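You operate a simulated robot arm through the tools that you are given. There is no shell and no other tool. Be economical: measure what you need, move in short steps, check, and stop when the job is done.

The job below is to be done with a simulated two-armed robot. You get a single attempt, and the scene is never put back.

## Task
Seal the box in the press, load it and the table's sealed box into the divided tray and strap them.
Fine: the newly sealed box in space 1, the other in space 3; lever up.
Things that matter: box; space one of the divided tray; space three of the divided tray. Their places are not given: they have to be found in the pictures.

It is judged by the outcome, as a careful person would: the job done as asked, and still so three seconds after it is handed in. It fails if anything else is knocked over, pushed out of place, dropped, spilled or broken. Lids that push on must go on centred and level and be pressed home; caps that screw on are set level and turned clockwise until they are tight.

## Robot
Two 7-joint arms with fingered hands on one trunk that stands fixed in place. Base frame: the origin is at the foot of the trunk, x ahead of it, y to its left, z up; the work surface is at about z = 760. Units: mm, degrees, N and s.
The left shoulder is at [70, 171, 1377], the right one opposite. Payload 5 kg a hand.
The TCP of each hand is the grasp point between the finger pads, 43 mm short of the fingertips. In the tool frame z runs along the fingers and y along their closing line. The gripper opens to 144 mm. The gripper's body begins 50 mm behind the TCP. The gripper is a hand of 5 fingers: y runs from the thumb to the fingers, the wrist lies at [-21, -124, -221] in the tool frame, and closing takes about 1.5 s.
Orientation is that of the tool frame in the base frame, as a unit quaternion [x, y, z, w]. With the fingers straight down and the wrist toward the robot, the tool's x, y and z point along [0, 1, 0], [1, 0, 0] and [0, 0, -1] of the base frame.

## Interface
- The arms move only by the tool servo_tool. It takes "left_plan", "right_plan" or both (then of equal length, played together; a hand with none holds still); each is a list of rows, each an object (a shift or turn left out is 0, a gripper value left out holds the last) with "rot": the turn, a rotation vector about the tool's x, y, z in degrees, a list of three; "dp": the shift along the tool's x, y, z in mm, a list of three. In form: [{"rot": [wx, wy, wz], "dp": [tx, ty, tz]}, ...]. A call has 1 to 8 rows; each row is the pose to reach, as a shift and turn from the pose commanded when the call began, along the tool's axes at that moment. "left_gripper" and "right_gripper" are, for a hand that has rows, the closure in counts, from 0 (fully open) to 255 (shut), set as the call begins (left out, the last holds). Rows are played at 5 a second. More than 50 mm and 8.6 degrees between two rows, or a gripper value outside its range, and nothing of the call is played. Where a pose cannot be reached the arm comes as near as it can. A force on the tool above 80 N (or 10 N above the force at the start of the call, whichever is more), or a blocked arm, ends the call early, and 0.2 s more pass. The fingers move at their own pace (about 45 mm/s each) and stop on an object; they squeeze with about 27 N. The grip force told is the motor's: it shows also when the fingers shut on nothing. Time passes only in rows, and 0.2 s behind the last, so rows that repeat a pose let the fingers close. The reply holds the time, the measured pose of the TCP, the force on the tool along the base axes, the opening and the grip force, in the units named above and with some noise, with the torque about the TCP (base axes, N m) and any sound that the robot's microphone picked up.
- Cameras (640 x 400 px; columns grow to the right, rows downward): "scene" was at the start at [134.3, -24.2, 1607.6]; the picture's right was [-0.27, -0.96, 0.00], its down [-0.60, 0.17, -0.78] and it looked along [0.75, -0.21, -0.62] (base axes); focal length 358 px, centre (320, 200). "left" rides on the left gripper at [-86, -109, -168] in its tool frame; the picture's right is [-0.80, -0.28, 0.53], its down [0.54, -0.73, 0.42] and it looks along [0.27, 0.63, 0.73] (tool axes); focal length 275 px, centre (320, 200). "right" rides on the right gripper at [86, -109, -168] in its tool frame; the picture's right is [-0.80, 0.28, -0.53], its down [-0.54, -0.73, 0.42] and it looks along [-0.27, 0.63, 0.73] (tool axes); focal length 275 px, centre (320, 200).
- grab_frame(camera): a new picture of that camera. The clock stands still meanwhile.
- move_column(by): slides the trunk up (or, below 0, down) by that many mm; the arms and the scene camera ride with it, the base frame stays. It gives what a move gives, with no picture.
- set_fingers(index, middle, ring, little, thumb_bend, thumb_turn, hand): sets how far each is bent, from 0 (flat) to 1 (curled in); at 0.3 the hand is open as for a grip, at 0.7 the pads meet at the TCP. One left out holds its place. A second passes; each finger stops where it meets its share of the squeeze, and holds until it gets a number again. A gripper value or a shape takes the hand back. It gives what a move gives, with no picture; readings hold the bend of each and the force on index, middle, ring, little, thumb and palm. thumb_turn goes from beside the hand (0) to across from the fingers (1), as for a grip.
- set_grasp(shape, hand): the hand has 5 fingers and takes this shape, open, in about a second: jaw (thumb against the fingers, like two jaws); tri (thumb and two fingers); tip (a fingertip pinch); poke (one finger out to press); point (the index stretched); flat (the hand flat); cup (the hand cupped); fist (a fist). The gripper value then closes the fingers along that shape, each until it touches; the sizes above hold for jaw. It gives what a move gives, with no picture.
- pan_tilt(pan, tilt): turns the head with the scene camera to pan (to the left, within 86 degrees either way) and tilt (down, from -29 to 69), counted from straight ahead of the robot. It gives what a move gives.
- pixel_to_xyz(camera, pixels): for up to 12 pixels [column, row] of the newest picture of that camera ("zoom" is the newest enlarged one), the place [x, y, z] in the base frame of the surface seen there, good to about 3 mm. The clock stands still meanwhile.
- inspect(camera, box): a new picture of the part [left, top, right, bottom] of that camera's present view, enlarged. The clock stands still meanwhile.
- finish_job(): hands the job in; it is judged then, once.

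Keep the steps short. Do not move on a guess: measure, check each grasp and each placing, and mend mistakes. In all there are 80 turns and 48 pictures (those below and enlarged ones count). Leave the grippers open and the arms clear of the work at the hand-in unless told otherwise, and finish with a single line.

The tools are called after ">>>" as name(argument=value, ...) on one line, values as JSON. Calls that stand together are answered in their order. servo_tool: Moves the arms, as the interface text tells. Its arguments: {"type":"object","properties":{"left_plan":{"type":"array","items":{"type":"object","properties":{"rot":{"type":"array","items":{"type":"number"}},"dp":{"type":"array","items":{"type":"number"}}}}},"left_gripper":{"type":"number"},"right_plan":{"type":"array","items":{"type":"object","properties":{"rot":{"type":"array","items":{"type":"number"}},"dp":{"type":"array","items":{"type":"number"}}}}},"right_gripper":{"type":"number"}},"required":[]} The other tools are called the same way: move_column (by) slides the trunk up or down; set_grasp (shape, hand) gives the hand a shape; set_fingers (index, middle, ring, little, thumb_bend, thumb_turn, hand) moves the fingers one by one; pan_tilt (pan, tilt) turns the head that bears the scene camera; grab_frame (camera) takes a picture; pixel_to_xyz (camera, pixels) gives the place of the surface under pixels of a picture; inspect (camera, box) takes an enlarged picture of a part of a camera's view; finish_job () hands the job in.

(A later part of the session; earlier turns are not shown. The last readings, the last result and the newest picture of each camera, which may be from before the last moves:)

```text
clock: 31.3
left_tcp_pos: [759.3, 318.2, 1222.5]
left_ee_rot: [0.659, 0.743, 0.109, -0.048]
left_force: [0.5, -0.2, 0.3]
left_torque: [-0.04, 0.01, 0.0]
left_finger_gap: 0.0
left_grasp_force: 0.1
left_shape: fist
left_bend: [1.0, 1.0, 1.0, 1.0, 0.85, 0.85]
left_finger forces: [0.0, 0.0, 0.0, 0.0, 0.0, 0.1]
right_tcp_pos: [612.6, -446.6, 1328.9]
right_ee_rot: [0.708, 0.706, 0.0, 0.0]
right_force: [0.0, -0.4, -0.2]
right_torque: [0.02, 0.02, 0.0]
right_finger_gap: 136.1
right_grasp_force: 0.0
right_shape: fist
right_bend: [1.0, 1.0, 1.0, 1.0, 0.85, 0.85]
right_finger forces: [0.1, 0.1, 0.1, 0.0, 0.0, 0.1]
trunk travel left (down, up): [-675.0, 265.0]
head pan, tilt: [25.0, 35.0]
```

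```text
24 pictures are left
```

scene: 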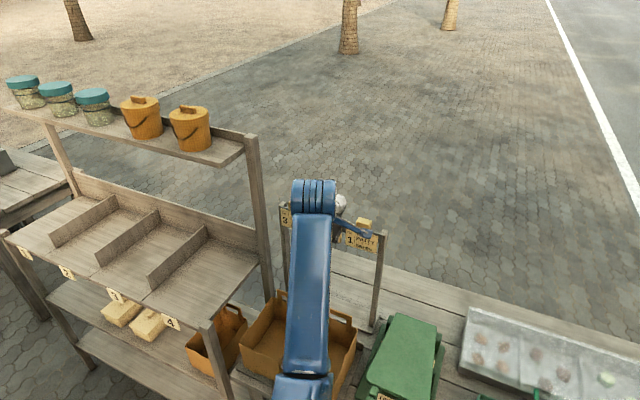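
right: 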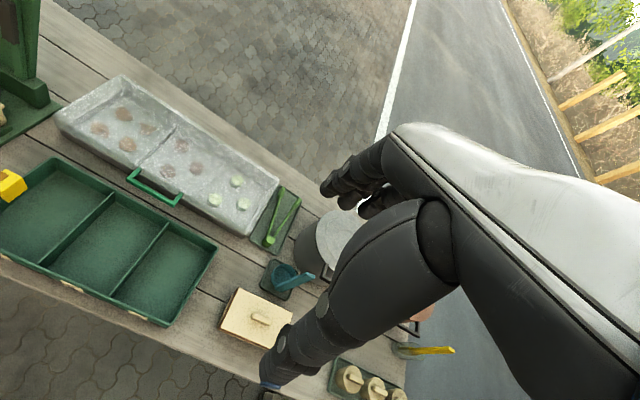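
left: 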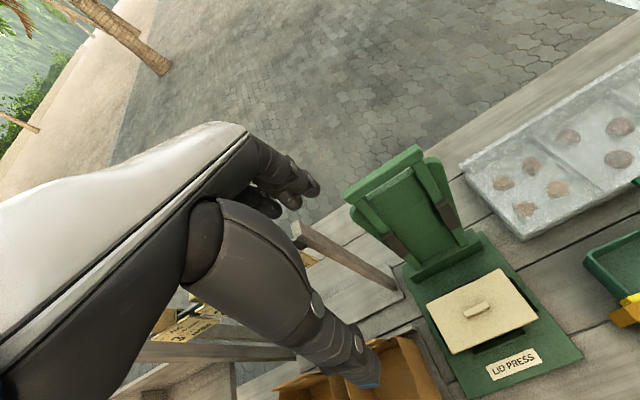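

The left hand is near the sign frame, so I'll raise it and stretch it forward while straightening it, to get back to a good posture.

>>> servo_tool(left_plan=[{"dp": [-8, 20, -30]}, {"dp": [-20, 55, -40], "rot": [1, -2.6, 1.4]}, {"dp": [-32, 90, -40], "rot": [2, -5.1, 2.7]}, {"dp": [-45, 130, -40], "rot": [3, -7.7, 4.1]}, {"dp": [-62, 167, -40], "rot": [4, -10.2, 5.4]}, {"dp": [-62, 167, -40], "rot": [5, -12.8, 6.8]}, {"dp": [-62, 167, -40], "rot": [5, -12.8, 6.8]}])

```text
clock: 32.9
left_tcp_pos: [930.7, 265.3, 1265.5]
left_ee_rot: [0.708, 0.706, -0.003, 0.002]
left_force: [-0.6, -0.1, -0.1]
left_torque: [0.0, -0.04, -0.02]
left_finger_gap: 0.0
left_grasp_force: 0.0
left_shape: fist
left_bend: [1.0, 1.0, 1.0, 1.0, 0.85, 0.85]
left_finger forces: [0.0, 0.0, 0.1, 0.0, 0.0, 0.0]
right_tcp_pos: [611.3, -445.6, 1329.3]
right_ee_rot: [0.708, 0.706, 0.0, 0.001]
right_force: [-0.9, 0.5, 0.4]
right_torque: [0.01, -0.02, -0.02]
right_finger_gap: 136.4
right_grasp_force: 0.1
right_shape: fist
right_bend: [1.0, 1.0, 1.0, 1.0, 0.85, 0.85]
right_finger forces: [0.0, 0.0, 0.0, 0.1, 0.1, 0.0]
trunk travel left (down, up): [-675.0, 265.0]
head pan, tilt: [25.0, 35.0]
```

Straight orientation is achieved. Still stretched, I'll move right to y≈60, then come back toward the press front.

>>> servo_tool(left_plan=[{"dp": [-45, 0, 0]}, {"dp": [-90, 0, 0]}, {"dp": [-135, 0, 0]}, {"dp": [-180, 0, 0]}, {"dp": [-205, 0, 0]}, {"dp": [-205, 0, 0]}])

>>> servo_tool(left_plan=[{"dp": [0, -40, 20]}, {"dp": [0, -80, 40]}, {"dp": [0, -120, 60]}, {"dp": [0, -160, 85]}, {"dp": [0, -195, 115]}, {"dp": [0, -230, 145]}, {"dp": [0, -260, 180]}, {"dp": [0, -285, 215]}])

```text
clock: 34.3
left_tcp_pos: [929.8, 59.6, 1263.8]
left_ee_rot: [0.707, 0.707, -0.002, 0.002]
left_force: [-0.8, 0.1, 0.2]
left_torque: [-0.03, 0.02, 0.07]
left_finger_gap: 0.0
left_grasp_force: 0.0
left_shape: fist
left_bend: [1.0, 1.0, 1.0, 1.0, 0.85, 0.85]
left_finger forces: [0.0, 0.1, 0.0, 0.0, 0.0, 0.0]
right_tcp_pos: [611.9, -445.7, 1328.9]
right_ee_rot: [0.708, 0.707, 0.0, 0.001]
right_force: [0.3, 0.4, 0.2]
right_torque: [0.0, 0.01, 0.01]
right_finger_gap: 136.4
right_grasp_force: 0.0
right_shape: fist
right_bend: [1.0, 1.0, 1.0, 1.0, 0.85, 0.85]
right_finger forces: [0.0, 0.0, 0.0, 0.1, 0.0, 0.1]
trunk travel left (down, up): [-675.0, 265.0]
head pan, tilt: [25.0, 35.0]
```

```text
clock: 35.8
left_tcp_pos: [767.5, 100.7, 1217.5]
left_ee_rot: [0.694, 0.713, 0.088, 0.048]
left_force: [-0.3, -0.4, 0.2]
left_torque: [0.0, -0.03, 0.0]
left_finger_gap: 0.0
left_grasp_force: 0.1
left_shape: fist
left_bend: [1.0, 1.0, 1.0, 1.0, 0.85, 0.85]
left_finger forces: [0.1, 0.0, 0.1, 0.0, 0.0, 0.0]
right_tcp_pos: [612.2, -446.9, 1328.3]
right_ee_rot: [0.708, 0.706, 0.0, 0.0]
right_force: [-0.6, 0.0, 0.4]
right_torque: [0.02, 0.02, 0.01]
right_finger_gap: 136.6
right_grasp_force: 0.1
right_shape: fist
right_bend: [1.0, 1.0, 1.0, 1.0, 0.85, 0.85]
right_finger forces: [0.0, 0.1, 0.0, 0.1, 0.0, 0.0]
trunk travel left (down, up): [-675.0, 265.0]
head pan, tilt: [25.0, 35.0]
stopped in row 7 (left hand): the arm was blocked; the commanded pose is now the measured one
```

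The arm is blocked again. I'll look at where the elbow is, with the head tilted down and to the left.

>>> pan_tilt(pan=30, tilt=65)

>>> grab_frame(camera="scene")

```text
clock: 36.8
left_tcp_pos: [768.2, 102.1, 1216.7]
left_ee_rot: [0.695, 0.712, 0.088, 0.049]
left_force: [-0.7, -0.5, 0.3]
left_torque: [0.02, -0.01, -0.02]
left_finger_gap: 0.0
left_grasp_force: 0.2
left_shape: fist
left_bend: [1.0, 1.0, 1.0, 1.0, 0.85, 0.85]
left_finger forces: [0.0, 0.0, 0.0, 0.1, 0.0, 0.0]
right_tcp_pos: [611.8, -446.2, 1328.4]
right_ee_rot: [0.708, 0.706, 0.002, 0.0]
right_force: [0.1, 0.0, 0.5]
right_torque: [0.02, -0.03, 0.02]
right_finger_gap: 136.3
right_grasp_force: 0.0
right_shape: fist
right_bend: [1.0, 1.0, 1.0, 1.0, 0.85, 0.85]
right_finger forces: [0.0, 0.1, 0.0, 0.0, 0.0, 0.0]
trunk travel left (down, up): [-675.0, 265.0]
head pan, tilt: [30.0, 65.0]
```

```text
23 pictures are left
```

scene: 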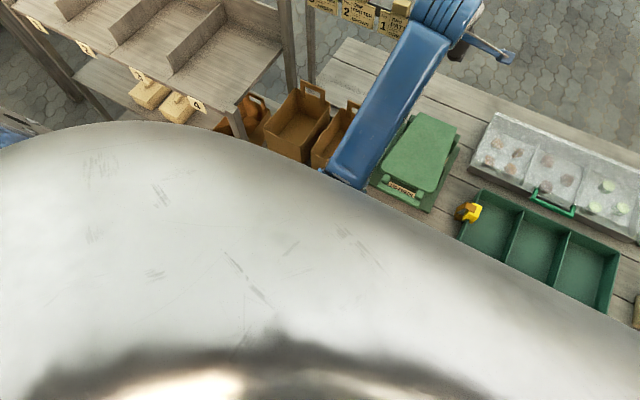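

The elbow is pinned against the trunk's front. I'll stretch forward again and yaw the hand so the wrist sits to its left, which draws the elbow outward.

>>> servo_tool(left_plan=[{"dp": [0, 40, -15], "rot": [3, -1, 0.4]}, {"dp": [0, 80, -30], "rot": [7, -2, 1]}, {"dp": [0, 120, -40], "rot": [11.1, -3.2, 1.4]}, {"dp": [0, 120, -40], "rot": [11.1, -3.2, 1.4]}])

>>> servo_tool(left_plan=[{"rot": [0, 0, 8]}, {"rot": [0, 0, 16]}, {"rot": [0, 0, 24]}, {"rot": [0, 0, 32]}, {"rot": [0, 0, 40]}, {"rot": [0, 0, 48]}, {"rot": [0, 0, 56]}, {"rot": [0, 0, 64]}])

```text
clock: 37.8
left_tcp_pos: [877.0, 100.5, 1278.2]
left_ee_rot: [0.708, 0.706, -0.003, 0.0]
left_force: [-1.2, -0.4, -1.2]
left_torque: [0.03, -0.02, 0.03]
left_finger_gap: 0.0
left_grasp_force: 0.0
left_shape: fist
left_bend: [1.0, 1.0, 1.0, 1.0, 0.85, 0.85]
left_finger forces: [0.0, 0.0, 0.0, 0.0, 0.1, 0.0]
right_tcp_pos: [611.0, -445.8, 1327.9]
right_ee_rot: [0.708, 0.706, 0.0, 0.002]
right_force: [-0.2, -0.4, 0.1]
right_torque: [-0.01, -0.03, -0.05]
right_finger_gap: 136.1
right_grasp_force: 0.1
right_shape: fist
right_bend: [1.0, 1.0, 1.0, 1.0, 0.85, 0.85]
right_finger forces: [0.1, 0.0, 0.1, 0.0, 0.1, 0.0]
trunk travel left (down, up): [-675.0, 265.0]
head pan, tilt: [30.0, 65.0]
```

```text
clock: 39.6
left_tcp_pos: [878.0, 101.1, 1278.4]
left_ee_rot: [0.975, 0.223, -0.001, 0.002]
left_force: [0.0, -0.2, -0.4]
left_torque: [-0.04, -0.03, 0.02]
left_finger_gap: 0.0
left_grasp_force: 0.1
left_shape: fist
left_bend: [1.0, 1.0, 1.0, 1.0, 0.85, 0.85]
left_finger forces: [0.0, 0.0, 0.0, 0.0, 0.0, 0.0]
right_tcp_pos: [611.4, -445.6, 1329.2]
right_ee_rot: [0.708, 0.706, 0.0, 0.001]
right_force: [-0.4, 0.0, 0.3]
right_torque: [0.02, 0.02, -0.02]
right_finger_gap: 136.5
right_grasp_force: 0.0
right_shape: fist
right_bend: [1.0, 1.0, 1.0, 1.0, 0.85, 0.85]
right_finger forces: [0.0, 0.0, 0.0, 0.0, 0.1, 0.0]
trunk travel left (down, up): [-675.0, 265.0]
head pan, tilt: [30.0, 65.0]
```

The yaw worked. Now I'll bring the hand in toward (640, 95, 1090).

>>> servo_tool(left_plan=[{"dp": [-31, -15, 20]}, {"dp": [-62, -30, 42]}, {"dp": [-93, -45, 66]}, {"dp": [-124, -60, 92]}, {"dp": [-155, -75, 118]}, {"dp": [-186, -90, 146]}, {"dp": [-214, -104, 174]}, {"dp": [-214, -104, 174]}])

>>> pan_tilt(pan=0, tilt=50)

>>> grab_frame(camera="scene")

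```text
clock: 41.4
left_tcp_pos: [638.8, 98.9, 1105.9]
left_ee_rot: [0.974, 0.224, -0.002, 0.001]
left_force: [0.2, -0.1, -0.1]
left_torque: [-0.03, 0.03, 0.0]
left_finger_gap: 0.0
left_grasp_force: 0.1
left_shape: fist
left_bend: [1.0, 1.0, 1.0, 1.0, 0.85, 0.85]
left_finger forces: [0.1, 0.1, 0.1, 0.0, 0.0, 0.0]
right_tcp_pos: [612.8, -447.0, 1328.1]
right_ee_rot: [0.708, 0.707, 0.0, -0.001]
right_force: [-0.4, 0.3, 0.1]
right_torque: [0.04, 0.03, 0.03]
right_finger_gap: 136.0
right_grasp_force: 0.0
right_shape: fist
right_bend: [1.0, 1.0, 1.0, 1.0, 0.85, 0.85]
right_finger forces: [0.1, 0.0, 0.0, 0.0, 0.0, 0.0]
trunk travel left (down, up): [-675.0, 265.0]
head pan, tilt: [30.0, 65.0]
```

```text
clock: 42.3
left_tcp_pos: [639.0, 99.2, 1106.7]
left_ee_rot: [0.975, 0.224, -0.001, 0.001]
left_force: [-0.4, 0.1, -0.4]
left_torque: [0.0, -0.03, 0.02]
left_finger_gap: 0.4
left_grasp_force: 0.0
left_shape: fist
left_bend: [1.0, 1.0, 1.0, 1.0, 0.85, 0.85]
left_finger forces: [0.0, 0.0, 0.1, 0.1, 0.1, 0.0]
right_tcp_pos: [610.8, -446.6, 1327.9]
right_ee_rot: [0.708, 0.706, 0.0, 0.0]
right_force: [0.1, -0.3, 1.0]
right_torque: [0.02, 0.0, 0.01]
right_finger_gap: 136.2
right_grasp_force: 0.1
right_shape: fist
right_bend: [1.0, 1.0, 1.0, 1.0, 0.85, 0.85]
right_finger forces: [0.1, 0.1, 0.0, 0.0, 0.1, 0.0]
trunk travel left (down, up): [-675.0, 265.0]
head pan, tilt: [0.0, 50.0]
```

```text
22 pictures are left
```

scene: 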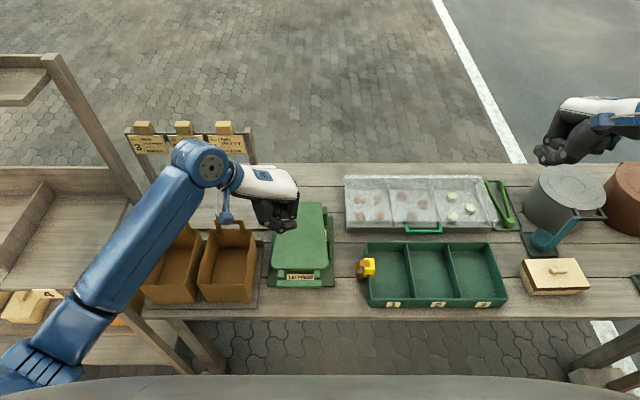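

The elbow is now out to the left. I'll centre the fist over the bar (x≈618, y≈58) and lower it in steps until it makes contact.

>>> servo_tool(left_plan=[{"dp": [-18, 14, 20]}, {"dp": [-35, 27, 50]}, {"dp": [-35, 27, 85]}, {"dp": [-35, 27, 120]}, {"dp": [-35, 27, 145]}, {"dp": [-35, 27, 145]}])

>>> inspect(camera="scene", box=[180, 130, 400, 310])

```text
clock: 43.7
left_tcp_pos: [619.5, 60.5, 962.3]
left_ee_rot: [0.975, 0.224, -0.002, 0.001]
left_force: [-0.1, 0.1, -0.1]
left_torque: [-0.01, 0.0, -0.01]
left_finger_gap: 0.0
left_grasp_force: 0.2
left_shape: fist
left_bend: [1.0, 1.0, 1.0, 1.0, 0.85, 0.85]
left_finger forces: [0.1, 0.0, 0.0, 0.1, 0.0, 0.0]
right_tcp_pos: [611.5, -446.8, 1328.8]
right_ee_rot: [0.708, 0.706, 0.001, 0.0]
right_force: [-0.4, -0.6, -0.7]
right_torque: [-0.04, -0.05, -0.03]
right_finger_gap: 136.2
right_grasp_force: 0.1
right_shape: fist
right_bend: [1.0, 1.0, 1.0, 1.0, 0.85, 0.85]
right_finger forces: [0.0, 0.0, 0.1, 0.0, 0.0, 0.0]
trunk travel left (down, up): [-675.0, 265.0]
head pan, tilt: [0.0, 50.0]
```

```text
2.22 times, centred on (290, 220) of scene
```

zoom: 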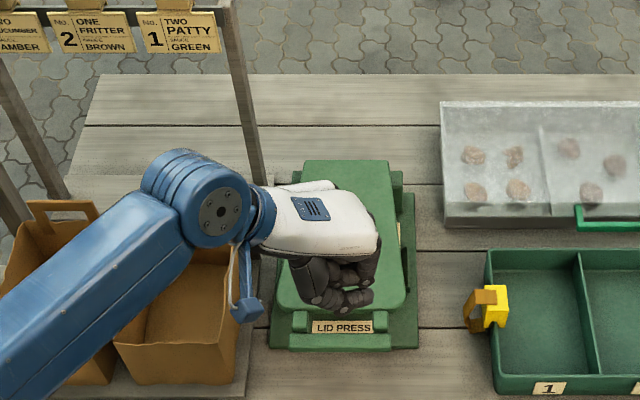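

The fist is above the platen front and bar. I'll lower it gently until it touches.

>>> servo_tool(left_plan=[{"dp": [0, 0, 15]}, {"dp": [0, 0, 30]}, {"dp": [0, 0, 42]}, {"dp": [0, 0, 54]}, {"dp": [0, 0, 64]}, {"dp": [0, 0, 74]}, {"dp": [0, 0, 82]}, {"dp": [0, 0, 90]}])

```text
clock: 45.5
left_tcp_pos: [619.6, 58.7, 871.6]
left_ee_rot: [0.974, 0.224, -0.002, 0.002]
left_force: [-0.2, -0.2, 0.3]
left_torque: [0.0, -0.01, 0.01]
left_finger_gap: 0.1
left_grasp_force: 0.1
left_shape: fist
left_bend: [1.0, 1.0, 1.0, 1.0, 0.85, 0.85]
left_finger forces: [0.0, 0.1, 0.1, 0.0, 0.0, 0.0]
right_tcp_pos: [611.8, -445.9, 1329.0]
right_ee_rot: [0.707, 0.707, 0.0, 0.0]
right_force: [0.2, 0.3, 0.2]
right_torque: [0.0, 0.0, 0.01]
right_finger_gap: 136.4
right_grasp_force: 0.1
right_shape: fist
right_bend: [1.0, 1.0, 1.0, 1.0, 0.85, 0.85]
right_finger forces: [0.0, 0.1, 0.0, 0.1, 0.0, 0.1]
trunk travel left (down, up): [-675.0, 265.0]
head pan, tilt: [0.0, 50.0]
```

Nothing touched yet at TCP z=872, so the fist sits above the TCP. I'll keep lowering in small steps.

>>> servo_tool(left_plan=[{"dp": [0, 0, 7]}, {"dp": [0, 0, 14]}, {"dp": [0, 0, 21]}, {"dp": [0, 0, 28]}, {"dp": [0, 0, 34]}, {"dp": [0, 0, 40]}, {"dp": [0, 0, 45]}, {"dp": [0, 0, 50]}])

>>> inspect(camera="scene", box=[220, 160, 380, 310])

```text
clock: 46.4
left_tcp_pos: [627.8, 56.8, 863.4]
left_ee_rot: [0.974, 0.226, 0.006, 0.01]
left_force: [-10.7, 11.3, 49.1]
left_torque: [-0.52, 1.36, -0.43]
left_finger_gap: 0.0
left_grasp_force: 0.0
left_shape: fist
left_bend: [1.0, 1.0, 1.0, 1.0, 0.9, 0.83]
left_finger forces: [0.1, 0.1, 0.1, 0.1, 50.5, 0.0]
right_tcp_pos: [607.9, -446.9, 1330.2]
right_ee_rot: [0.707, 0.707, 0.001, 0.002]
right_force: [0.9, -0.3, -0.3]
right_torque: [0.0, 0.02, -0.02]
right_finger_gap: 136.4
right_grasp_force: 0.1
right_shape: fist
right_bend: [1.0, 1.0, 1.0, 1.0, 0.85, 0.85]
right_finger forces: [0.0, 0.0, 0.1, 0.1, 0.1, 0.0]
trunk travel left (down, up): [-675.0, 265.0]
head pan, tilt: [0.0, 50.0]
stopped in row 4 (left hand): the force on the tool passed its limit at 92 N (the readings are from after the stop); the commanded pose is now the measured one
```

```text
2.67 times, centred on (300, 235) of scene
```

zoom: 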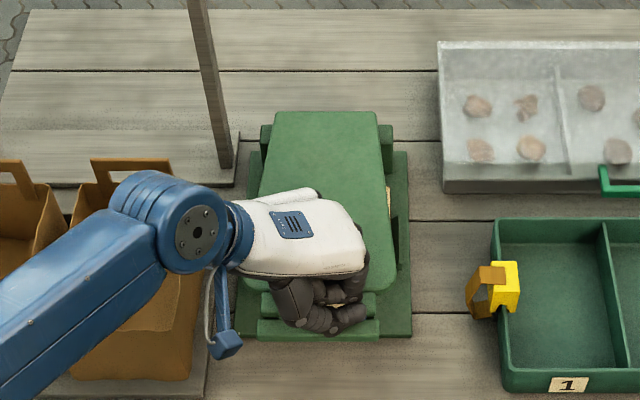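

That pressed with 92 N through the thumb. I'll check the platen height now, compared with 875 before.

>>> pixel_to_xyz(camera="zoom", pixels=[[290, 130], [360, 130], [285, 170], [355, 190], [375, 270], [265, 330], [370, 330], [390, 195], [388, 220]])

>>> servo_tool(left_plan=[{"dp": [0, 0, 3]}, {"dp": [0, 0, 6]}, {"dp": [0, 0, 9]}, {"dp": [0, 0, 12]}, {"dp": [0, 0, 15]}, {"dp": [0, 0, 18]}])

```text
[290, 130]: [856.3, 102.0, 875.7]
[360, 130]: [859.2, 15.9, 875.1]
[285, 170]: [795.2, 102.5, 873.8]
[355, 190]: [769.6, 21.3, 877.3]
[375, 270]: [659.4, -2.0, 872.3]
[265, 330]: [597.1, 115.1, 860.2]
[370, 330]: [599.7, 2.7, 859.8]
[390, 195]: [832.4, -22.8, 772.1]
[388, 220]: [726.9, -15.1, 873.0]
```

```text
clock: 47.1
left_tcp_pos: [633.2, 54.6, 862.6]
left_ee_rot: [0.973, 0.228, 0.009, 0.016]
left_force: [-15.3, 14.9, 59.4]
left_torque: [-0.56, 1.74, -0.61]
left_finger_gap: 0.1
left_grasp_force: 0.0
left_shape: fist
left_bend: [1.0, 1.0, 1.0, 1.0, 0.9, 0.82]
left_finger forces: [0.0, 0.0, 0.0, 0.0, 61.1, 0.0]
right_tcp_pos: [608.7, -446.7, 1329.5]
right_ee_rot: [0.708, 0.707, 0.002, 0.001]
right_force: [0.8, -0.7, -0.1]
right_torque: [0.07, 0.05, 0.03]
right_finger_gap: 136.0
right_grasp_force: 0.0
right_shape: fist
right_bend: [1.0, 1.0, 1.0, 1.0, 0.85, 0.85]
right_finger forces: [0.0, 0.1, 0.0, 0.0, 0.1, 0.0]
trunk travel left (down, up): [-675.0, 265.0]
head pan, tilt: [0.0, 50.0]
stopped in row 3 (left hand): the force on the tool passed its limit at 90 N (the readings are from after the stop); the commanded pose is now the measured one
```

The platen height is unchanged under about 90 N, so the lid is hard home. Next I'll raise the lever: lift the fist, open the hand, and pull back in front of the press while reducing the yaw.

>>> servo_tool(left_plan=[{"dp": [0, 0, -40]}, {"dp": [0, 0, -80]}, {"dp": [0, 0, -125]}, {"dp": [-40, -20, -130]}, {"dp": [-80, -40, -130], "rot": [0, 0, -8]}, {"dp": [-115, -56, -130], "rot": [0, 0, -16]}, {"dp": [-135, -65, -130], "rot": [0, 0, -24]}, {"dp": [-135, -65, -130], "rot": [0, 0, -32]}])

>>> set_grasp(hand="left", shape="jaw")

>>> inspect(camera="scene", box=[180, 160, 360, 320])

```text
clock: 48.9
left_tcp_pos: [478.6, 57.9, 983.9]
left_ee_rot: [0.873, 0.488, 0.004, 0.012]
left_force: [-0.1, -0.8, 0.2]
left_torque: [0.01, 0.04, 0.0]
left_finger_gap: 0.0
left_grasp_force: 0.0
left_shape: fist
left_bend: [1.0, 1.0, 1.0, 1.0, 0.85, 0.85]
left_finger forces: [0.1, 0.0, 0.0, 0.0, 0.1, 0.0]
right_tcp_pos: [611.9, -447.0, 1329.8]
right_ee_rot: [0.708, 0.706, 0.0, 0.001]
right_force: [-0.7, 0.4, -0.3]
right_torque: [0.04, -0.02, -0.01]
right_finger_gap: 136.1
right_grasp_force: 0.1
right_shape: fist
right_bend: [1.0, 1.0, 1.0, 1.0, 0.85, 0.85]
right_finger forces: [0.0, 0.0, 0.0, 0.0, 0.0, 0.0]
trunk travel left (down, up): [-675.0, 265.0]
head pan, tilt: [0.0, 50.0]
```

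```text
clock: 49.8
left_tcp_pos: [479.5, 58.5, 983.7]
left_ee_rot: [0.874, 0.487, 0.004, 0.011]
left_force: [0.2, -0.8, -1.3]
left_torque: [0.02, 0.02, -0.01]
left_finger_gap: 143.6
left_grasp_force: 0.1
left_shape: jaw
left_bend: [0.3, 0.3, 0.3, 0.3, 0.3, 0.97]
left_finger forces: [0.1, 0.0, 0.1, 0.0, 0.0, 0.1]
right_tcp_pos: [611.8, -446.4, 1328.4]
right_ee_rot: [0.707, 0.707, 0.001, 0.001]
right_force: [0.9, 0.1, 0.4]
right_torque: [0.0, 0.01, -0.04]
right_finger_gap: 136.5
right_grasp_force: 0.2
right_shape: fist
right_bend: [1.0, 1.0, 1.0, 1.0, 0.85, 0.85]
right_finger forces: [0.0, 0.1, 0.0, 0.1, 0.1, 0.0]
trunk travel left (down, up): [-675.0, 265.0]
head pan, tilt: [0.0, 50.0]
```

```text
2.50 times, centred on (270, 240) of scene
```

zoom: 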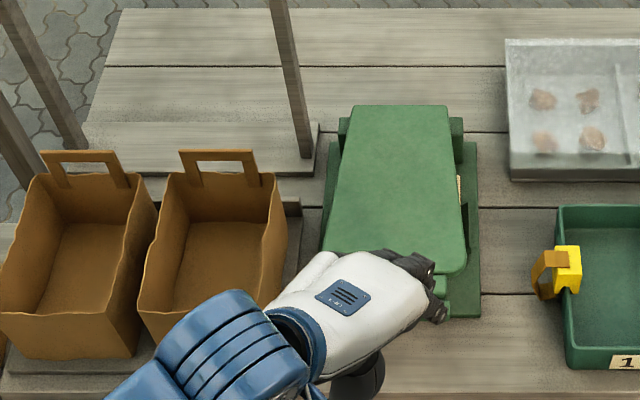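

The hand is open in front of the press. I'll tilt it forward about 48° in place.

>>> servo_tool(left_plan=[{"rot": [-6.8, 4.2, 0]}, {"rot": [-13.6, 8.4, 0]}, {"rot": [-20.4, 12.6, 0]}, {"rot": [-27.2, 16.8, 0]}, {"rot": [-34, 21, 0]}, {"rot": [-40.8, 25.2, 0]}, {"rot": [-40.8, 25.2, 0]}])

```text
clock: 51.4
left_tcp_pos: [480.0, 58.2, 982.1]
left_ee_rot: [0.793, 0.446, 0.359, 0.208]
left_force: [0.0, -0.6, -0.6]
left_torque: [-0.02, 0.02, -0.04]
left_finger_gap: 143.6
left_grasp_force: 0.0
left_shape: jaw
left_bend: [0.3, 0.3, 0.3, 0.3, 0.3, 0.97]
left_finger forces: [0.0, 0.0, 0.1, 0.1, 0.0, 0.0]
right_tcp_pos: [612.5, -445.1, 1328.2]
right_ee_rot: [0.708, 0.706, -0.001, 0.001]
right_force: [0.1, 0.3, -0.4]
right_torque: [-0.02, 0.0, -0.02]
right_finger_gap: 136.3
right_grasp_force: 0.1
right_shape: fist
right_bend: [1.0, 1.0, 1.0, 1.0, 0.85, 0.85]
right_finger forces: [0.0, 0.0, 0.0, 0.1, 0.1, 0.0]
trunk travel left (down, up): [-675.0, 265.0]
head pan, tilt: [0.0, 50.0]
```

Now I'll approach along the finger direction, with the thumb passing under the bar and the fingers over the platen.

>>> servo_tool(left_plan=[{"dp": [-1, 15, 34]}, {"dp": [-2, 29, 67]}, {"dp": [-3, 29, 100]}, {"dp": [-3, 29, 125]}, {"dp": [-4, 29, 145]}, {"dp": [-4, 29, 160]}, {"dp": [-4, 29, 160]}])

>>> inspect(camera="left", box=[160, 60, 640, 360])

>>> inspect(camera="scene", box=[220, 180, 360, 300])

```text
clock: 53.0
left_tcp_pos: [613.2, 38.5, 894.7]
left_ee_rot: [0.793, 0.446, 0.358, 0.208]
left_force: [-0.8, -0.4, 0.4]
left_torque: [0.0, -0.02, 0.02]
left_finger_gap: 143.7
left_grasp_force: 0.0
left_shape: jaw
left_bend: [0.3, 0.3, 0.3, 0.3, 0.3, 0.97]
left_finger forces: [0.0, 0.0, 0.0, 0.0, 0.1, 0.0]
right_tcp_pos: [611.0, -446.4, 1329.3]
right_ee_rot: [0.708, 0.706, 0.001, 0.0]
right_force: [0.4, 0.3, -0.2]
right_torque: [0.01, 0.01, -0.01]
right_finger_gap: 136.2
right_grasp_force: 0.1
right_shape: fist
right_bend: [1.0, 1.0, 1.0, 1.0, 0.85, 0.85]
right_finger forces: [0.1, 0.0, 0.1, 0.0, 0.0, 0.0]
trunk travel left (down, up): [-675.0, 265.0]
head pan, tilt: [0.0, 50.0]
```

```text
1.33 times, centred on (400, 210) of left
```

zoom: 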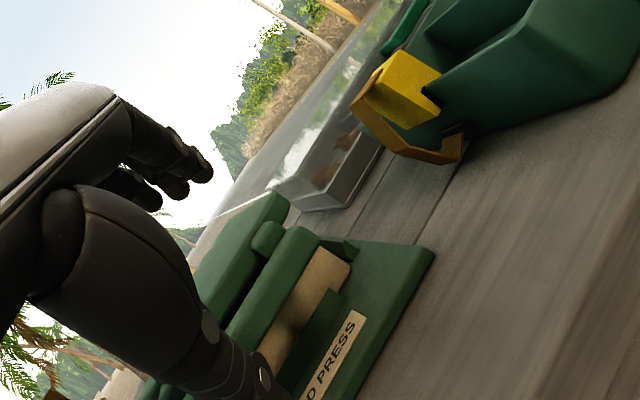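

```text
3.33 times, centred on (290, 240) of scene
```

zoom: 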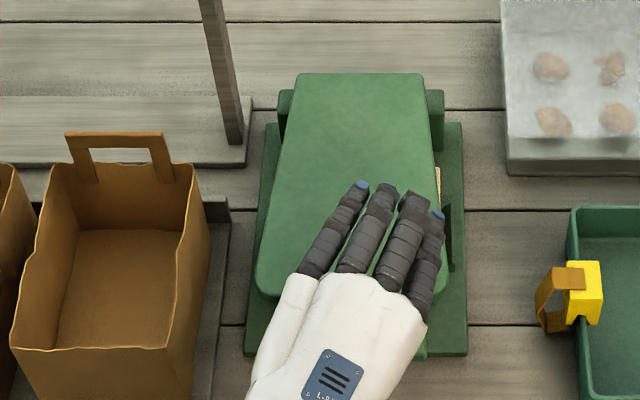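

The fingers are over the platen and the thumb is heading under the bar. I'll advance the last 38 mm.

>>> servo_tool(left_plan=[{"dp": [0, 0, 10]}, {"dp": [0, 0, 20]}, {"dp": [0, 0, 30]}, {"dp": [0, 0, 38]}, {"dp": [0, 0, 38]}])

>>> inspect(camera="left", box=[160, 160, 480, 400])

```text
clock: 54.2
left_tcp_pos: [641.3, 37.8, 870.7]
left_ee_rot: [0.794, 0.446, 0.358, 0.209]
left_force: [-19.8, -1.0, 0.0]
left_torque: [-0.03, 0.53, 0.7]
left_finger_gap: 143.6
left_grasp_force: 0.0
left_shape: jaw
left_bend: [0.3, 0.3, 0.3, 0.3, 0.27, 0.96]
left_finger forces: [0.0, 0.0, 0.1, 0.1, 17.2, 0.0]
right_tcp_pos: [609.4, -447.2, 1330.1]
right_ee_rot: [0.707, 0.707, 0.002, 0.001]
right_force: [0.1, -0.1, 0.3]
right_torque: [-0.01, -0.03, 0.01]
right_finger_gap: 136.3
right_grasp_force: 0.1
right_shape: fist
right_bend: [1.0, 1.0, 1.0, 1.0, 0.85, 0.85]
right_finger forces: [0.0, 0.0, 0.0, 0.0, 0.1, 0.0]
trunk travel left (down, up): [-675.0, 265.0]
head pan, tilt: [0.0, 50.0]
```

```text
1.67 times, centred on (320, 280) of left
```

zoom: 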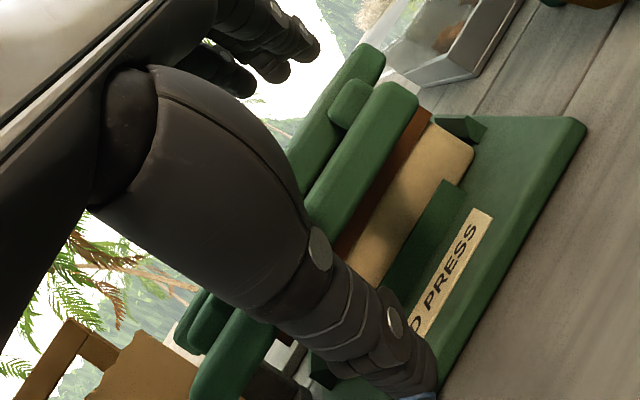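

The thumb lies across the bar's underside and front with light contact. I'll close partly to cage the bar, then rotate up 16° about the hinge as a test.

>>> servo_tool(left_plan=[{"dp": [0, 0, 0]}, {"dp": [0, 0, 0]}, {"dp": [0, 0, 0]}, {"dp": [7, 12, -8.5], "rot": [3.4, -2.1, 0]}, {"dp": [14.2, 23.9, -16.9], "rot": [6.9, -4.1, 0]}, {"dp": [22, 36.7, -23.4], "rot": [10.3, -6.2, 0]}, {"dp": [29.5, 49.5, -29.8], "rot": [13.7, -8.3, 0]}, {"dp": [29.5, 49.5, -29.8], "rot": [13.7, -8.3, 0]}], left_gripper=90)

>>> inspect(camera="scene", box=[220, 160, 360, 300])

```text
clock: 56.0
left_tcp_pos: [659.1, 38.6, 933.2]
left_ee_rot: [0.836, 0.47, 0.244, 0.143]
left_force: [-1.3, -0.5, -1.0]
left_torque: [-0.02, -0.07, 0.07]
left_finger_gap: 93.9
left_grasp_force: 0.1
left_shape: jaw
left_bend: [0.28, 0.39, 0.36, 0.36, 0.63, 0.99]
left_finger forces: [0.0, 0.1, 0.0, 0.1, 1.9, 0.1]
right_tcp_pos: [610.4, -446.8, 1328.9]
right_ee_rot: [0.708, 0.706, 0.0, 0.001]
right_force: [-1.1, -0.3, -0.1]
right_torque: [-0.02, 0.01, 0.0]
right_finger_gap: 136.4
right_grasp_force: 0.1
right_shape: fist
right_bend: [1.0, 1.0, 1.0, 1.0, 0.85, 0.85]
right_finger forces: [0.0, 0.1, 0.0, 0.0, 0.1, 0.0]
trunk travel left (down, up): [-675.0, 265.0]
head pan, tilt: [0.0, 50.0]
```

```text
2.86 times, centred on (290, 230) of scene
```

zoom: 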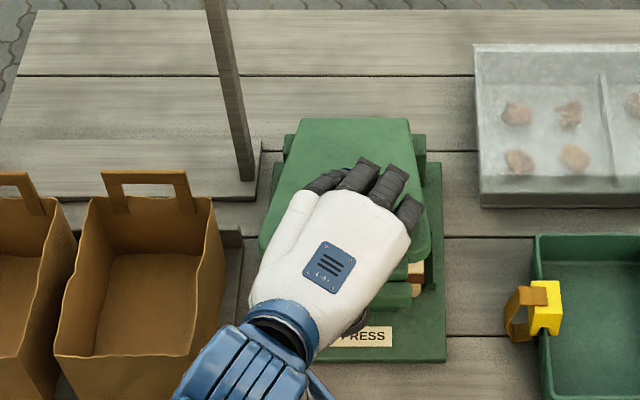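

The lever lifts easily. I'll continue another 32° about the hinge.

>>> servo_tool(left_plan=[{"dp": [14, 23.5, -16.8], "rot": [6.9, -4.1, 0]}, {"dp": [29.2, 48.8, -29.6], "rot": [13.7, -8.3, 0]}, {"dp": [45.1, 75.3, -38.2], "rot": [20.5, -12.4, 0]}, {"dp": [61.6, 102.5, -42.4], "rot": [27.4, -16.5, 0]}, {"dp": [61.6, 102.5, -42.4], "rot": [27.4, -16.5, 0]}])

```text
clock: 57.2
left_tcp_pos: [734.9, 40.5, 1033.1]
left_ee_rot: [0.872, 0.489, 0.005, 0.008]
left_force: [-0.7, -0.7, -0.2]
left_torque: [0.0, -0.07, -0.02]
left_finger_gap: 93.6
left_grasp_force: 0.1
left_shape: jaw
left_bend: [0.28, 0.39, 0.36, 0.36, 0.63, 0.99]
left_finger forces: [0.0, 0.0, 0.1, 0.0, 0.7, 0.0]
right_tcp_pos: [610.8, -445.9, 1327.8]
right_ee_rot: [0.707, 0.707, 0.001, 0.001]
right_force: [-0.2, 0.2, -0.2]
right_torque: [0.01, -0.03, 0.01]
right_finger_gap: 136.2
right_grasp_force: 0.1
right_shape: fist
right_bend: [1.0, 1.0, 1.0, 1.0, 0.85, 0.85]
right_finger forces: [0.0, 0.0, 0.0, 0.0, 0.0, 0.0]
trunk travel left (down, up): [-675.0, 265.0]
head pan, tilt: [0.0, 50.0]
```

The hand is vertical now, with the thumb in front of the bar. I'll push it back along the arc toward upright.

>>> servo_tool(left_plan=[{"dp": [19.8, 32.5, -26]}, {"dp": [41.6, 68.3, -46]}, {"dp": [62, 102, -57]}, {"dp": [80, 132, -61]}, {"dp": [96, 158, -62]}, {"dp": [96, 158, -62]}])

>>> grab_frame(camera="scene")

```text
clock: 58.6
left_tcp_pos: [919.1, 36.5, 1097.6]
left_ee_rot: [0.873, 0.488, 0.005, 0.008]
left_force: [0.6, -0.5, 0.0]
left_torque: [0.0, -0.03, 0.01]
left_finger_gap: 93.4
left_grasp_force: 0.0
left_shape: jaw
left_bend: [0.28, 0.39, 0.36, 0.36, 0.63, 1.0]
left_finger forces: [0.0, 0.0, 0.0, 0.0, 0.1, 0.0]
right_tcp_pos: [611.0, -445.5, 1328.2]
right_ee_rot: [0.708, 0.706, 0.0, 0.001]
right_force: [-0.6, 0.3, 0.6]
right_torque: [0.0, -0.03, -0.02]
right_finger_gap: 136.3
right_grasp_force: 0.1
right_shape: fist
right_bend: [1.0, 1.0, 1.0, 1.0, 0.85, 0.85]
right_finger forces: [0.1, 0.1, 0.0, 0.0, 0.0, 0.0]
trunk travel left (down, up): [-675.0, 265.0]
head pan, tilt: [0.0, 50.0]
```

```text
14 pictures are left
```

scene: 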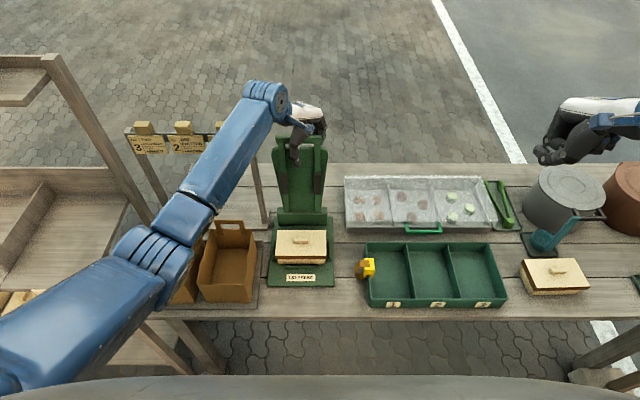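

The lever is upright with no force left on the hand, and the box now shows the brown sealed band. I'll measure the lever, the lid, the box in the press, the table box and the clip from this picture, and lift the hand away.

>>> pixel_to_xyz(camera="scene", pixels=[[318, 138], [279, 142], [320, 160], [279, 233], [324, 234], [325, 253], [277, 256], [302, 239], [302, 262], [367, 262], [368, 274], [362, 268]])

>>> pixel_to_xyz(camera="scene", pixels=[[523, 262], [575, 260], [588, 286], [530, 287], [556, 270], [527, 292], [369, 245], [489, 245], [506, 300], [369, 303], [407, 244], [449, 244]])

>>> servo_tool(left_plan=[{"dp": [0, 0, 0]}, {"dp": [0, 0, 0]}, {"dp": [0, 0, -30]}, {"dp": [0, 0, -65]}, {"dp": [0, 0, -100]}, {"dp": [0, 0, -135]}], left_gripper=30)

```text
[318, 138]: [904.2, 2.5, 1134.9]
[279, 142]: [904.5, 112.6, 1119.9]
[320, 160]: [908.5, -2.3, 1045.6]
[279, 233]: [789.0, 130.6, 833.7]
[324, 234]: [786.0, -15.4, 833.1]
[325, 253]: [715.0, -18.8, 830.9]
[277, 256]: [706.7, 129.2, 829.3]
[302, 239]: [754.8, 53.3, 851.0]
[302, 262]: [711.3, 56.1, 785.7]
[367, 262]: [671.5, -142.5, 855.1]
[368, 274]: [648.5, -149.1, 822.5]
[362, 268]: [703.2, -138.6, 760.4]
```

```text
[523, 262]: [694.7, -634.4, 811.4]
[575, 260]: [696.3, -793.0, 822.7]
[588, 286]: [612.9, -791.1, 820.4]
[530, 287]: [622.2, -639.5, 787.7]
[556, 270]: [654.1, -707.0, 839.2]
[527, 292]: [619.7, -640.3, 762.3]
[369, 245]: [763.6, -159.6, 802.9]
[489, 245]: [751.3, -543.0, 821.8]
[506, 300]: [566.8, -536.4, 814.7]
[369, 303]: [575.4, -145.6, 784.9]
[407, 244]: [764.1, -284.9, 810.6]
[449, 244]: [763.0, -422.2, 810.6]
```

```text
clock: 60.0
left_tcp_pos: [918.1, 38.8, 1233.7]
left_ee_rot: [0.873, 0.488, 0.005, 0.007]
left_force: [0.0, -0.4, -0.9]
left_torque: [-0.01, -0.03, -0.01]
left_finger_gap: 126.8
left_grasp_force: 0.1
left_shape: jaw
left_bend: [0.27, 0.32, 0.31, 0.32, 0.42, 0.98]
left_finger forces: [0.0, 0.0, 0.0, 0.1, 0.0, 0.0]
right_tcp_pos: [611.4, -446.1, 1328.9]
right_ee_rot: [0.708, 0.707, 0.001, 0.0]
right_force: [0.6, -0.4, 0.0]
right_torque: [0.0, -0.07, -0.03]
right_finger_gap: 136.4
right_grasp_force: 0.0
right_shape: fist
right_bend: [1.0, 1.0, 1.0, 1.0, 0.85, 0.85]
right_finger forces: [0.0, 0.0, 0.0, 0.0, 0.0, 0.1]
trunk travel left (down, up): [-675.0, 265.0]
head pan, tilt: [0.0, 50.0]
```

The bar front reads x≈904, where it was 916 at the start. I'll look again now that the hand is away.

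>>> inspect(camera="scene", box=[250, 120, 350, 300])

>>> pixel_to_xyz(camera="scene", pixels=[[300, 140], [285, 141], [316, 141], [300, 150], [300, 180], [300, 205], [282, 165], [286, 215]])

```text
2.22 times, centred on (300, 210) of scene
```

zoom: 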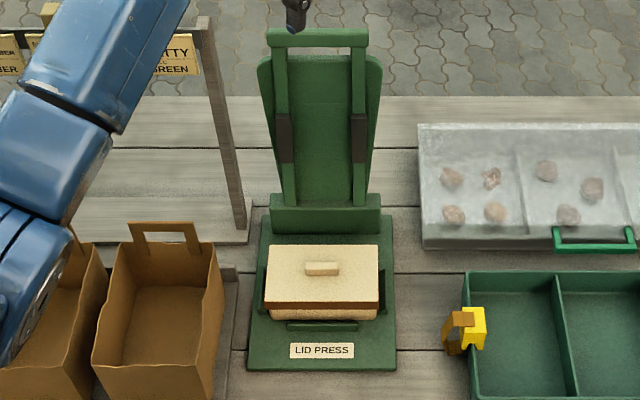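

```text
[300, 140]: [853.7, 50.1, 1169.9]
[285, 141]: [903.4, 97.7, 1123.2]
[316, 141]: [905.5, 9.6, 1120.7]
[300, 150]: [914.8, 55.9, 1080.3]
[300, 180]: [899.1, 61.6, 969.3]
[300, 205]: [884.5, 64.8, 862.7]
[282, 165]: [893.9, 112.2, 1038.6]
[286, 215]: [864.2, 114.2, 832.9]
```

The box is sealed, with the brown band showing. The lever stands about 12 mm short of its original lean, so I'll nudge it fully back with the thumb: back off, go down, push.

>>> servo_tool(left_plan=[{"dp": [-10, -17, 0]}, {"dp": [-10, -17, 45]}, {"dp": [-10, -17, 90]}, {"dp": [-10, -17, 125]}, {"dp": [0, 0, 125]}, {"dp": [6, 10, 125]}, {"dp": [10, 16, 125]}, {"dp": [12, 20, 125]}], left_gripper=90)

>>> pixel_to_xyz(camera="scene", pixels=[[285, 141], [316, 141]])

```text
clock: 61.8
left_tcp_pos: [943.2, 35.8, 1108.8]
left_ee_rot: [0.872, 0.489, 0.004, 0.008]
left_force: [0.3, 1.0, -0.5]
left_torque: [0.0, 0.02, -0.03]
left_finger_gap: 93.5
left_grasp_force: 0.0
left_shape: jaw
left_bend: [0.28, 0.39, 0.36, 0.36, 0.63, 1.0]
left_finger forces: [0.1, 0.0, 0.1, 0.0, 0.1, 0.1]
right_tcp_pos: [611.6, -446.9, 1328.4]
right_ee_rot: [0.708, 0.706, 0.0, 0.0]
right_force: [0.2, 0.0, -0.1]
right_torque: [-0.02, 0.02, 0.01]
right_finger_gap: 136.3
right_grasp_force: 0.0
right_shape: fist
right_bend: [1.0, 1.0, 1.0, 1.0, 0.85, 0.85]
right_finger forces: [0.1, 0.1, 0.0, 0.0, 0.1, 0.0]
trunk travel left (down, up): [-675.0, 265.0]
head pan, tilt: [0.0, 50.0]
```

```text
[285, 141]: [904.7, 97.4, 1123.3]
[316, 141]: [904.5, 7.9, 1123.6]
```

No contact yet. I'll push a little further, watching the thumb force.

>>> servo_tool(left_plan=[{"dp": [4, 7, 0]}, {"dp": [8, 13, 0]}, {"dp": [12, 20, 0]}, {"dp": [15, 25, 0]}, {"dp": [15, 25, 0]}])

>>> inspect(camera="scene", box=[260, 90, 350, 240])

>>> pixel_to_xyz(camera="scene", pixels=[[279, 142], [316, 141], [318, 138], [300, 180], [282, 165]])

```text
clock: 63.0
left_tcp_pos: [969.1, 38.1, 1109.1]
left_ee_rot: [0.872, 0.489, 0.004, 0.007]
left_force: [-21.6, 2.2, -4.7]
left_torque: [-0.2, -0.41, 0.58]
left_finger_gap: 99.1
left_grasp_force: 0.2
left_shape: jaw
left_bend: [0.28, 0.39, 0.36, 0.36, 0.57, 0.96]
left_finger forces: [0.1, 0.1, 0.0, 0.0, 22.2, 0.0]
right_tcp_pos: [609.6, -444.8, 1329.7]
right_ee_rot: [0.708, 0.707, 0.0, 0.002]
right_force: [-0.5, 0.3, -0.1]
right_torque: [0.02, 0.02, 0.02]
right_finger_gap: 136.4
right_grasp_force: 0.1
right_shape: fist
right_bend: [1.0, 1.0, 1.0, 1.0, 0.85, 0.85]
right_finger forces: [0.0, 0.0, 0.1, 0.0, 0.0, 0.0]
trunk travel left (down, up): [-675.0, 265.0]
head pan, tilt: [0.0, 50.0]
```

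```text
2.67 times, centred on (305, 165) of scene
```

zoom: 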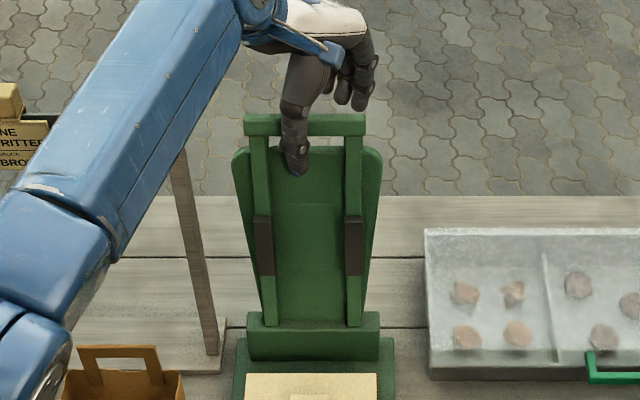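

```text
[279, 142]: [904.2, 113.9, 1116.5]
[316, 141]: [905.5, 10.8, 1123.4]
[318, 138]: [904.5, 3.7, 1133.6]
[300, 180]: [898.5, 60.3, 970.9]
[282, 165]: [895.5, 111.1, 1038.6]
```

The thumb pushes with 22 N and the lever doesn't move, so it's at its up stop. Now I'll lift the hand clear and bring it, unyawed and opened, above the sealed box at (750, 57).

>>> servo_tool(left_plan=[{"dp": [-13, -21, 0]}, {"dp": [-13, -21, -45]}, {"dp": [-13, -21, -90]}, {"dp": [-13, -21, -130]}, {"dp": [-34, -65, -130], "rot": [0, 0, -8]}, {"dp": [-55, -109, -130], "rot": [0, 0, -16]}, {"dp": [-77, -153, -130], "rot": [0, 0, -24]}, {"dp": [-98, -197, -130], "rot": [0, 0, -32]}], left_gripper=90)

>>> servo_tool(left_plan=[{"dp": [0, 0, 45]}, {"dp": [0, 0, 90]}, {"dp": [0, 0, 135]}, {"dp": [0, 0, 180]}, {"dp": [0, 0, 225]}, {"dp": [0, 0, 260]}, {"dp": [0, 0, 290]}, {"dp": [0, 0, 290]}], left_gripper=0)

```text
clock: 64.8
left_tcp_pos: [749.1, 55.5, 1236.7]
left_ee_rot: [0.704, 0.71, 0.003, 0.009]
left_force: [-0.6, -0.1, 0.2]
left_torque: [-0.02, 0.02, -0.01]
left_finger_gap: 93.4
left_grasp_force: 0.1
left_shape: jaw
left_bend: [0.28, 0.39, 0.36, 0.36, 0.63, 1.0]
left_finger forces: [0.0, 0.0, 0.0, 0.1, 0.0, 0.1]
right_tcp_pos: [609.9, -446.8, 1328.6]
right_ee_rot: [0.708, 0.706, 0.001, 0.001]
right_force: [-0.1, 0.8, 0.2]
right_torque: [-0.03, -0.02, 0.03]
right_finger_gap: 136.2
right_grasp_force: 0.0
right_shape: fist
right_bend: [1.0, 1.0, 1.0, 1.0, 0.85, 0.85]
right_finger forces: [0.0, 0.0, 0.1, 0.0, 0.1, 0.0]
trunk travel left (down, up): [-675.0, 265.0]
head pan, tilt: [0.0, 50.0]
```

```text
clock: 66.6
left_tcp_pos: [755.3, 54.5, 944.9]
left_ee_rot: [0.704, 0.71, 0.001, 0.008]
left_force: [0.4, -0.1, 0.5]
left_torque: [0.0, 0.01, -0.01]
left_finger_gap: 143.6
left_grasp_force: 0.0
left_shape: jaw
left_bend: [0.3, 0.3, 0.3, 0.3, 0.3, 0.98]
left_finger forces: [0.0, 0.0, 0.1, 0.0, 0.0, 0.0]
right_tcp_pos: [610.4, -447.2, 1328.2]
right_ee_rot: [0.708, 0.706, 0.0, 0.001]
right_force: [-0.3, 0.0, 0.8]
right_torque: [0.0, 0.03, 0.01]
right_finger_gap: 136.3
right_grasp_force: 0.1
right_shape: fist
right_bend: [1.0, 1.0, 1.0, 1.0, 0.85, 0.85]
right_finger forces: [0.0, 0.0, 0.0, 0.1, 0.0, 0.0]
trunk travel left (down, up): [-675.0, 265.0]
head pan, tilt: [0.0, 50.0]
```

The hand is straight above the box. I'll lower it around the box (TCP to z≈828) and check before closing.

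>>> servo_tool(left_plan=[{"dp": [2, -5, 30]}, {"dp": [2, -5, 60]}, {"dp": [2, -6, 85]}, {"dp": [2, -6, 102]}, {"dp": [2, -6, 116]}, {"dp": [2, -6, 116]}])

>>> inspect(camera="scene", box=[230, 150, 370, 290])

```text
clock: 68.0
left_tcp_pos: [751.1, 55.0, 829.9]
left_ee_rot: [0.704, 0.71, 0.002, 0.01]
left_force: [-1.1, -0.2, 0.7]
left_torque: [0.0, 0.0, 0.01]
left_finger_gap: 143.9
left_grasp_force: 0.0
left_shape: jaw
left_bend: [0.3, 0.3, 0.3, 0.3, 0.3, 0.98]
left_finger forces: [0.0, 0.1, 0.0, 0.0, 0.1, 0.0]
right_tcp_pos: [610.5, -445.6, 1329.0]
right_ee_rot: [0.708, 0.706, 0.0, 0.001]
right_force: [-0.1, -0.1, 1.0]
right_torque: [0.02, 0.0, 0.02]
right_finger_gap: 136.4
right_grasp_force: 0.0
right_shape: fist
right_bend: [1.0, 1.0, 1.0, 1.0, 0.85, 0.85]
right_finger forces: [0.0, 0.0, 0.0, 0.0, 0.0, 0.0]
trunk travel left (down, up): [-675.0, 265.0]
head pan, tilt: [0.0, 50.0]
```

```text
2.86 times, centred on (300, 220) of scene
```

zoom: 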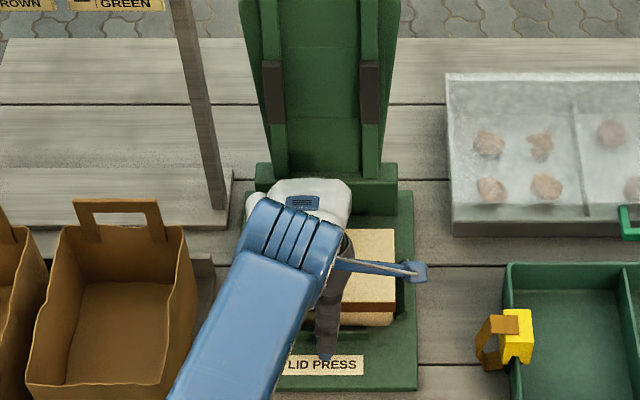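

The thumb is in front and the fingers are behind the box. I'll close on it.

>>> servo_tool(left_plan=[{"dp": [0, 0, 0]}, {"dp": [0, 0, 0]}, {"dp": [0, 0, 0]}, {"dp": [0, 0, 0]}, {"dp": [0, 0, 0]}, {"dp": [0, 0, 0]}, {"dp": [0, 0, 0]}, {"dp": [0, 0, 0]}], left_gripper=255)

>>> servo_tool(left_plan=[{"dp": [0, 0, -8]}, {"dp": [0, 0, -16]}, {"dp": [0, 0, -24]}, {"dp": [0, 0, -24]}])

>>> inspect(camera="scene", box=[230, 180, 370, 300])

```text
clock: 69.8
left_tcp_pos: [751.1, 55.6, 830.0]
left_ee_rot: [0.704, 0.71, 0.002, 0.009]
left_force: [2.4, 0.6, 8.1]
left_torque: [0.05, 0.1, -0.2]
left_finger_gap: 94.6
left_grasp_force: 27.2
left_shape: jaw
left_bend: [0.74, 0.36, 0.38, 0.38, 0.63, 1.0]
left_finger forces: [10.8, 10.7, 3.2, 1.0, 29.9, 0.0]
right_tcp_pos: [610.0, -445.7, 1328.5]
right_ee_rot: [0.708, 0.706, 0.0, 0.001]
right_force: [-0.4, -0.5, 0.5]
right_torque: [0.0, 0.02, -0.03]
right_finger_gap: 136.0
right_grasp_force: 0.0
right_shape: fist
right_bend: [1.0, 1.0, 1.0, 1.0, 0.85, 0.85]
right_finger forces: [0.1, 0.1, 0.0, 0.1, 0.0, 0.0]
trunk travel left (down, up): [-675.0, 265.0]
head pan, tilt: [0.0, 50.0]
```

```text
clock: 70.8
left_tcp_pos: [751.1, 55.3, 852.3]
left_ee_rot: [0.704, 0.71, 0.003, 0.009]
left_force: [0.1, 0.3, -2.1]
left_torque: [0.0, 0.03, 0.02]
left_finger_gap: 87.9
left_grasp_force: 26.8
left_shape: jaw
left_bend: [0.28, 0.4, 0.38, 0.39, 0.64, 0.99]
left_finger forces: [13.6, 3.6, 3.2, 1.7, 21.8, 0.0]
right_tcp_pos: [613.2, -445.9, 1327.6]
right_ee_rot: [0.708, 0.706, 0.0, 0.0]
right_force: [0.2, 0.5, 0.6]
right_torque: [0.01, 0.03, -0.01]
right_finger_gap: 136.3
right_grasp_force: 0.0
right_shape: fist
right_bend: [1.0, 1.0, 1.0, 1.0, 0.85, 0.85]
right_finger forces: [0.0, 0.0, 0.1, 0.1, 0.0, 0.1]
trunk travel left (down, up): [-675.0, 265.0]
head pan, tilt: [0.0, 50.0]
```

```text
3.33 times, centred on (300, 240) of scene
```

zoom: 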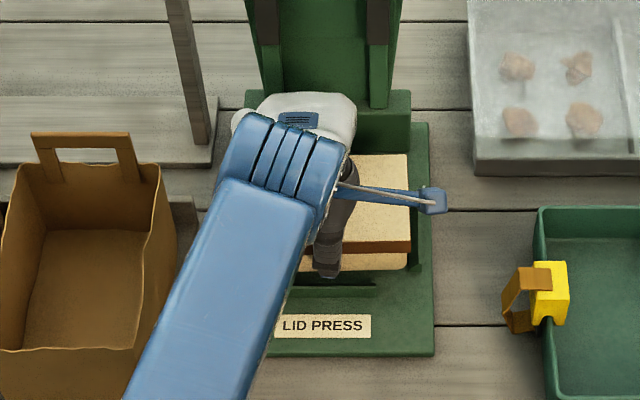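

Grip holds at an 88 mm gap with a -2 N load. I'll measure whether the lid rose with the hand.

>>> pixel_to_xyz(camera="zoom", pixels=[[380, 180], [400, 230], [395, 262], [405, 160], [365, 170], [340, 290]])

```text
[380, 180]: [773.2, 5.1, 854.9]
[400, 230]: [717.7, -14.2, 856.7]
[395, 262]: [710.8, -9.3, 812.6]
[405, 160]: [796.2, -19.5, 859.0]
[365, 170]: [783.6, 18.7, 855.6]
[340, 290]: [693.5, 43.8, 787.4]
```

The box rose level with the hand (lid top 857). Before placing it I need the clip's exact extent at the left rim of space 1.

>>> pixel_to_xyz(camera="zoom", pixels=[[534, 270], [564, 264], [566, 300], [562, 325], [534, 298], [548, 310], [540, 318], [543, 235], [547, 375], [580, 300], [520, 280], [515, 300]])

```text
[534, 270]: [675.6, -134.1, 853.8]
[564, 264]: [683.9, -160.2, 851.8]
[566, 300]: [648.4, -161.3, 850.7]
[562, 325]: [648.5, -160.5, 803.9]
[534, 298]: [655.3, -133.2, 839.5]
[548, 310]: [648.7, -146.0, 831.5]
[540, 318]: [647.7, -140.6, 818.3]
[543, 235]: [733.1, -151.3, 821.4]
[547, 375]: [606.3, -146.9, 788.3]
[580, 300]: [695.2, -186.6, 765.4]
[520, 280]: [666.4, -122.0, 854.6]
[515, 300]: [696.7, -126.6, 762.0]
```

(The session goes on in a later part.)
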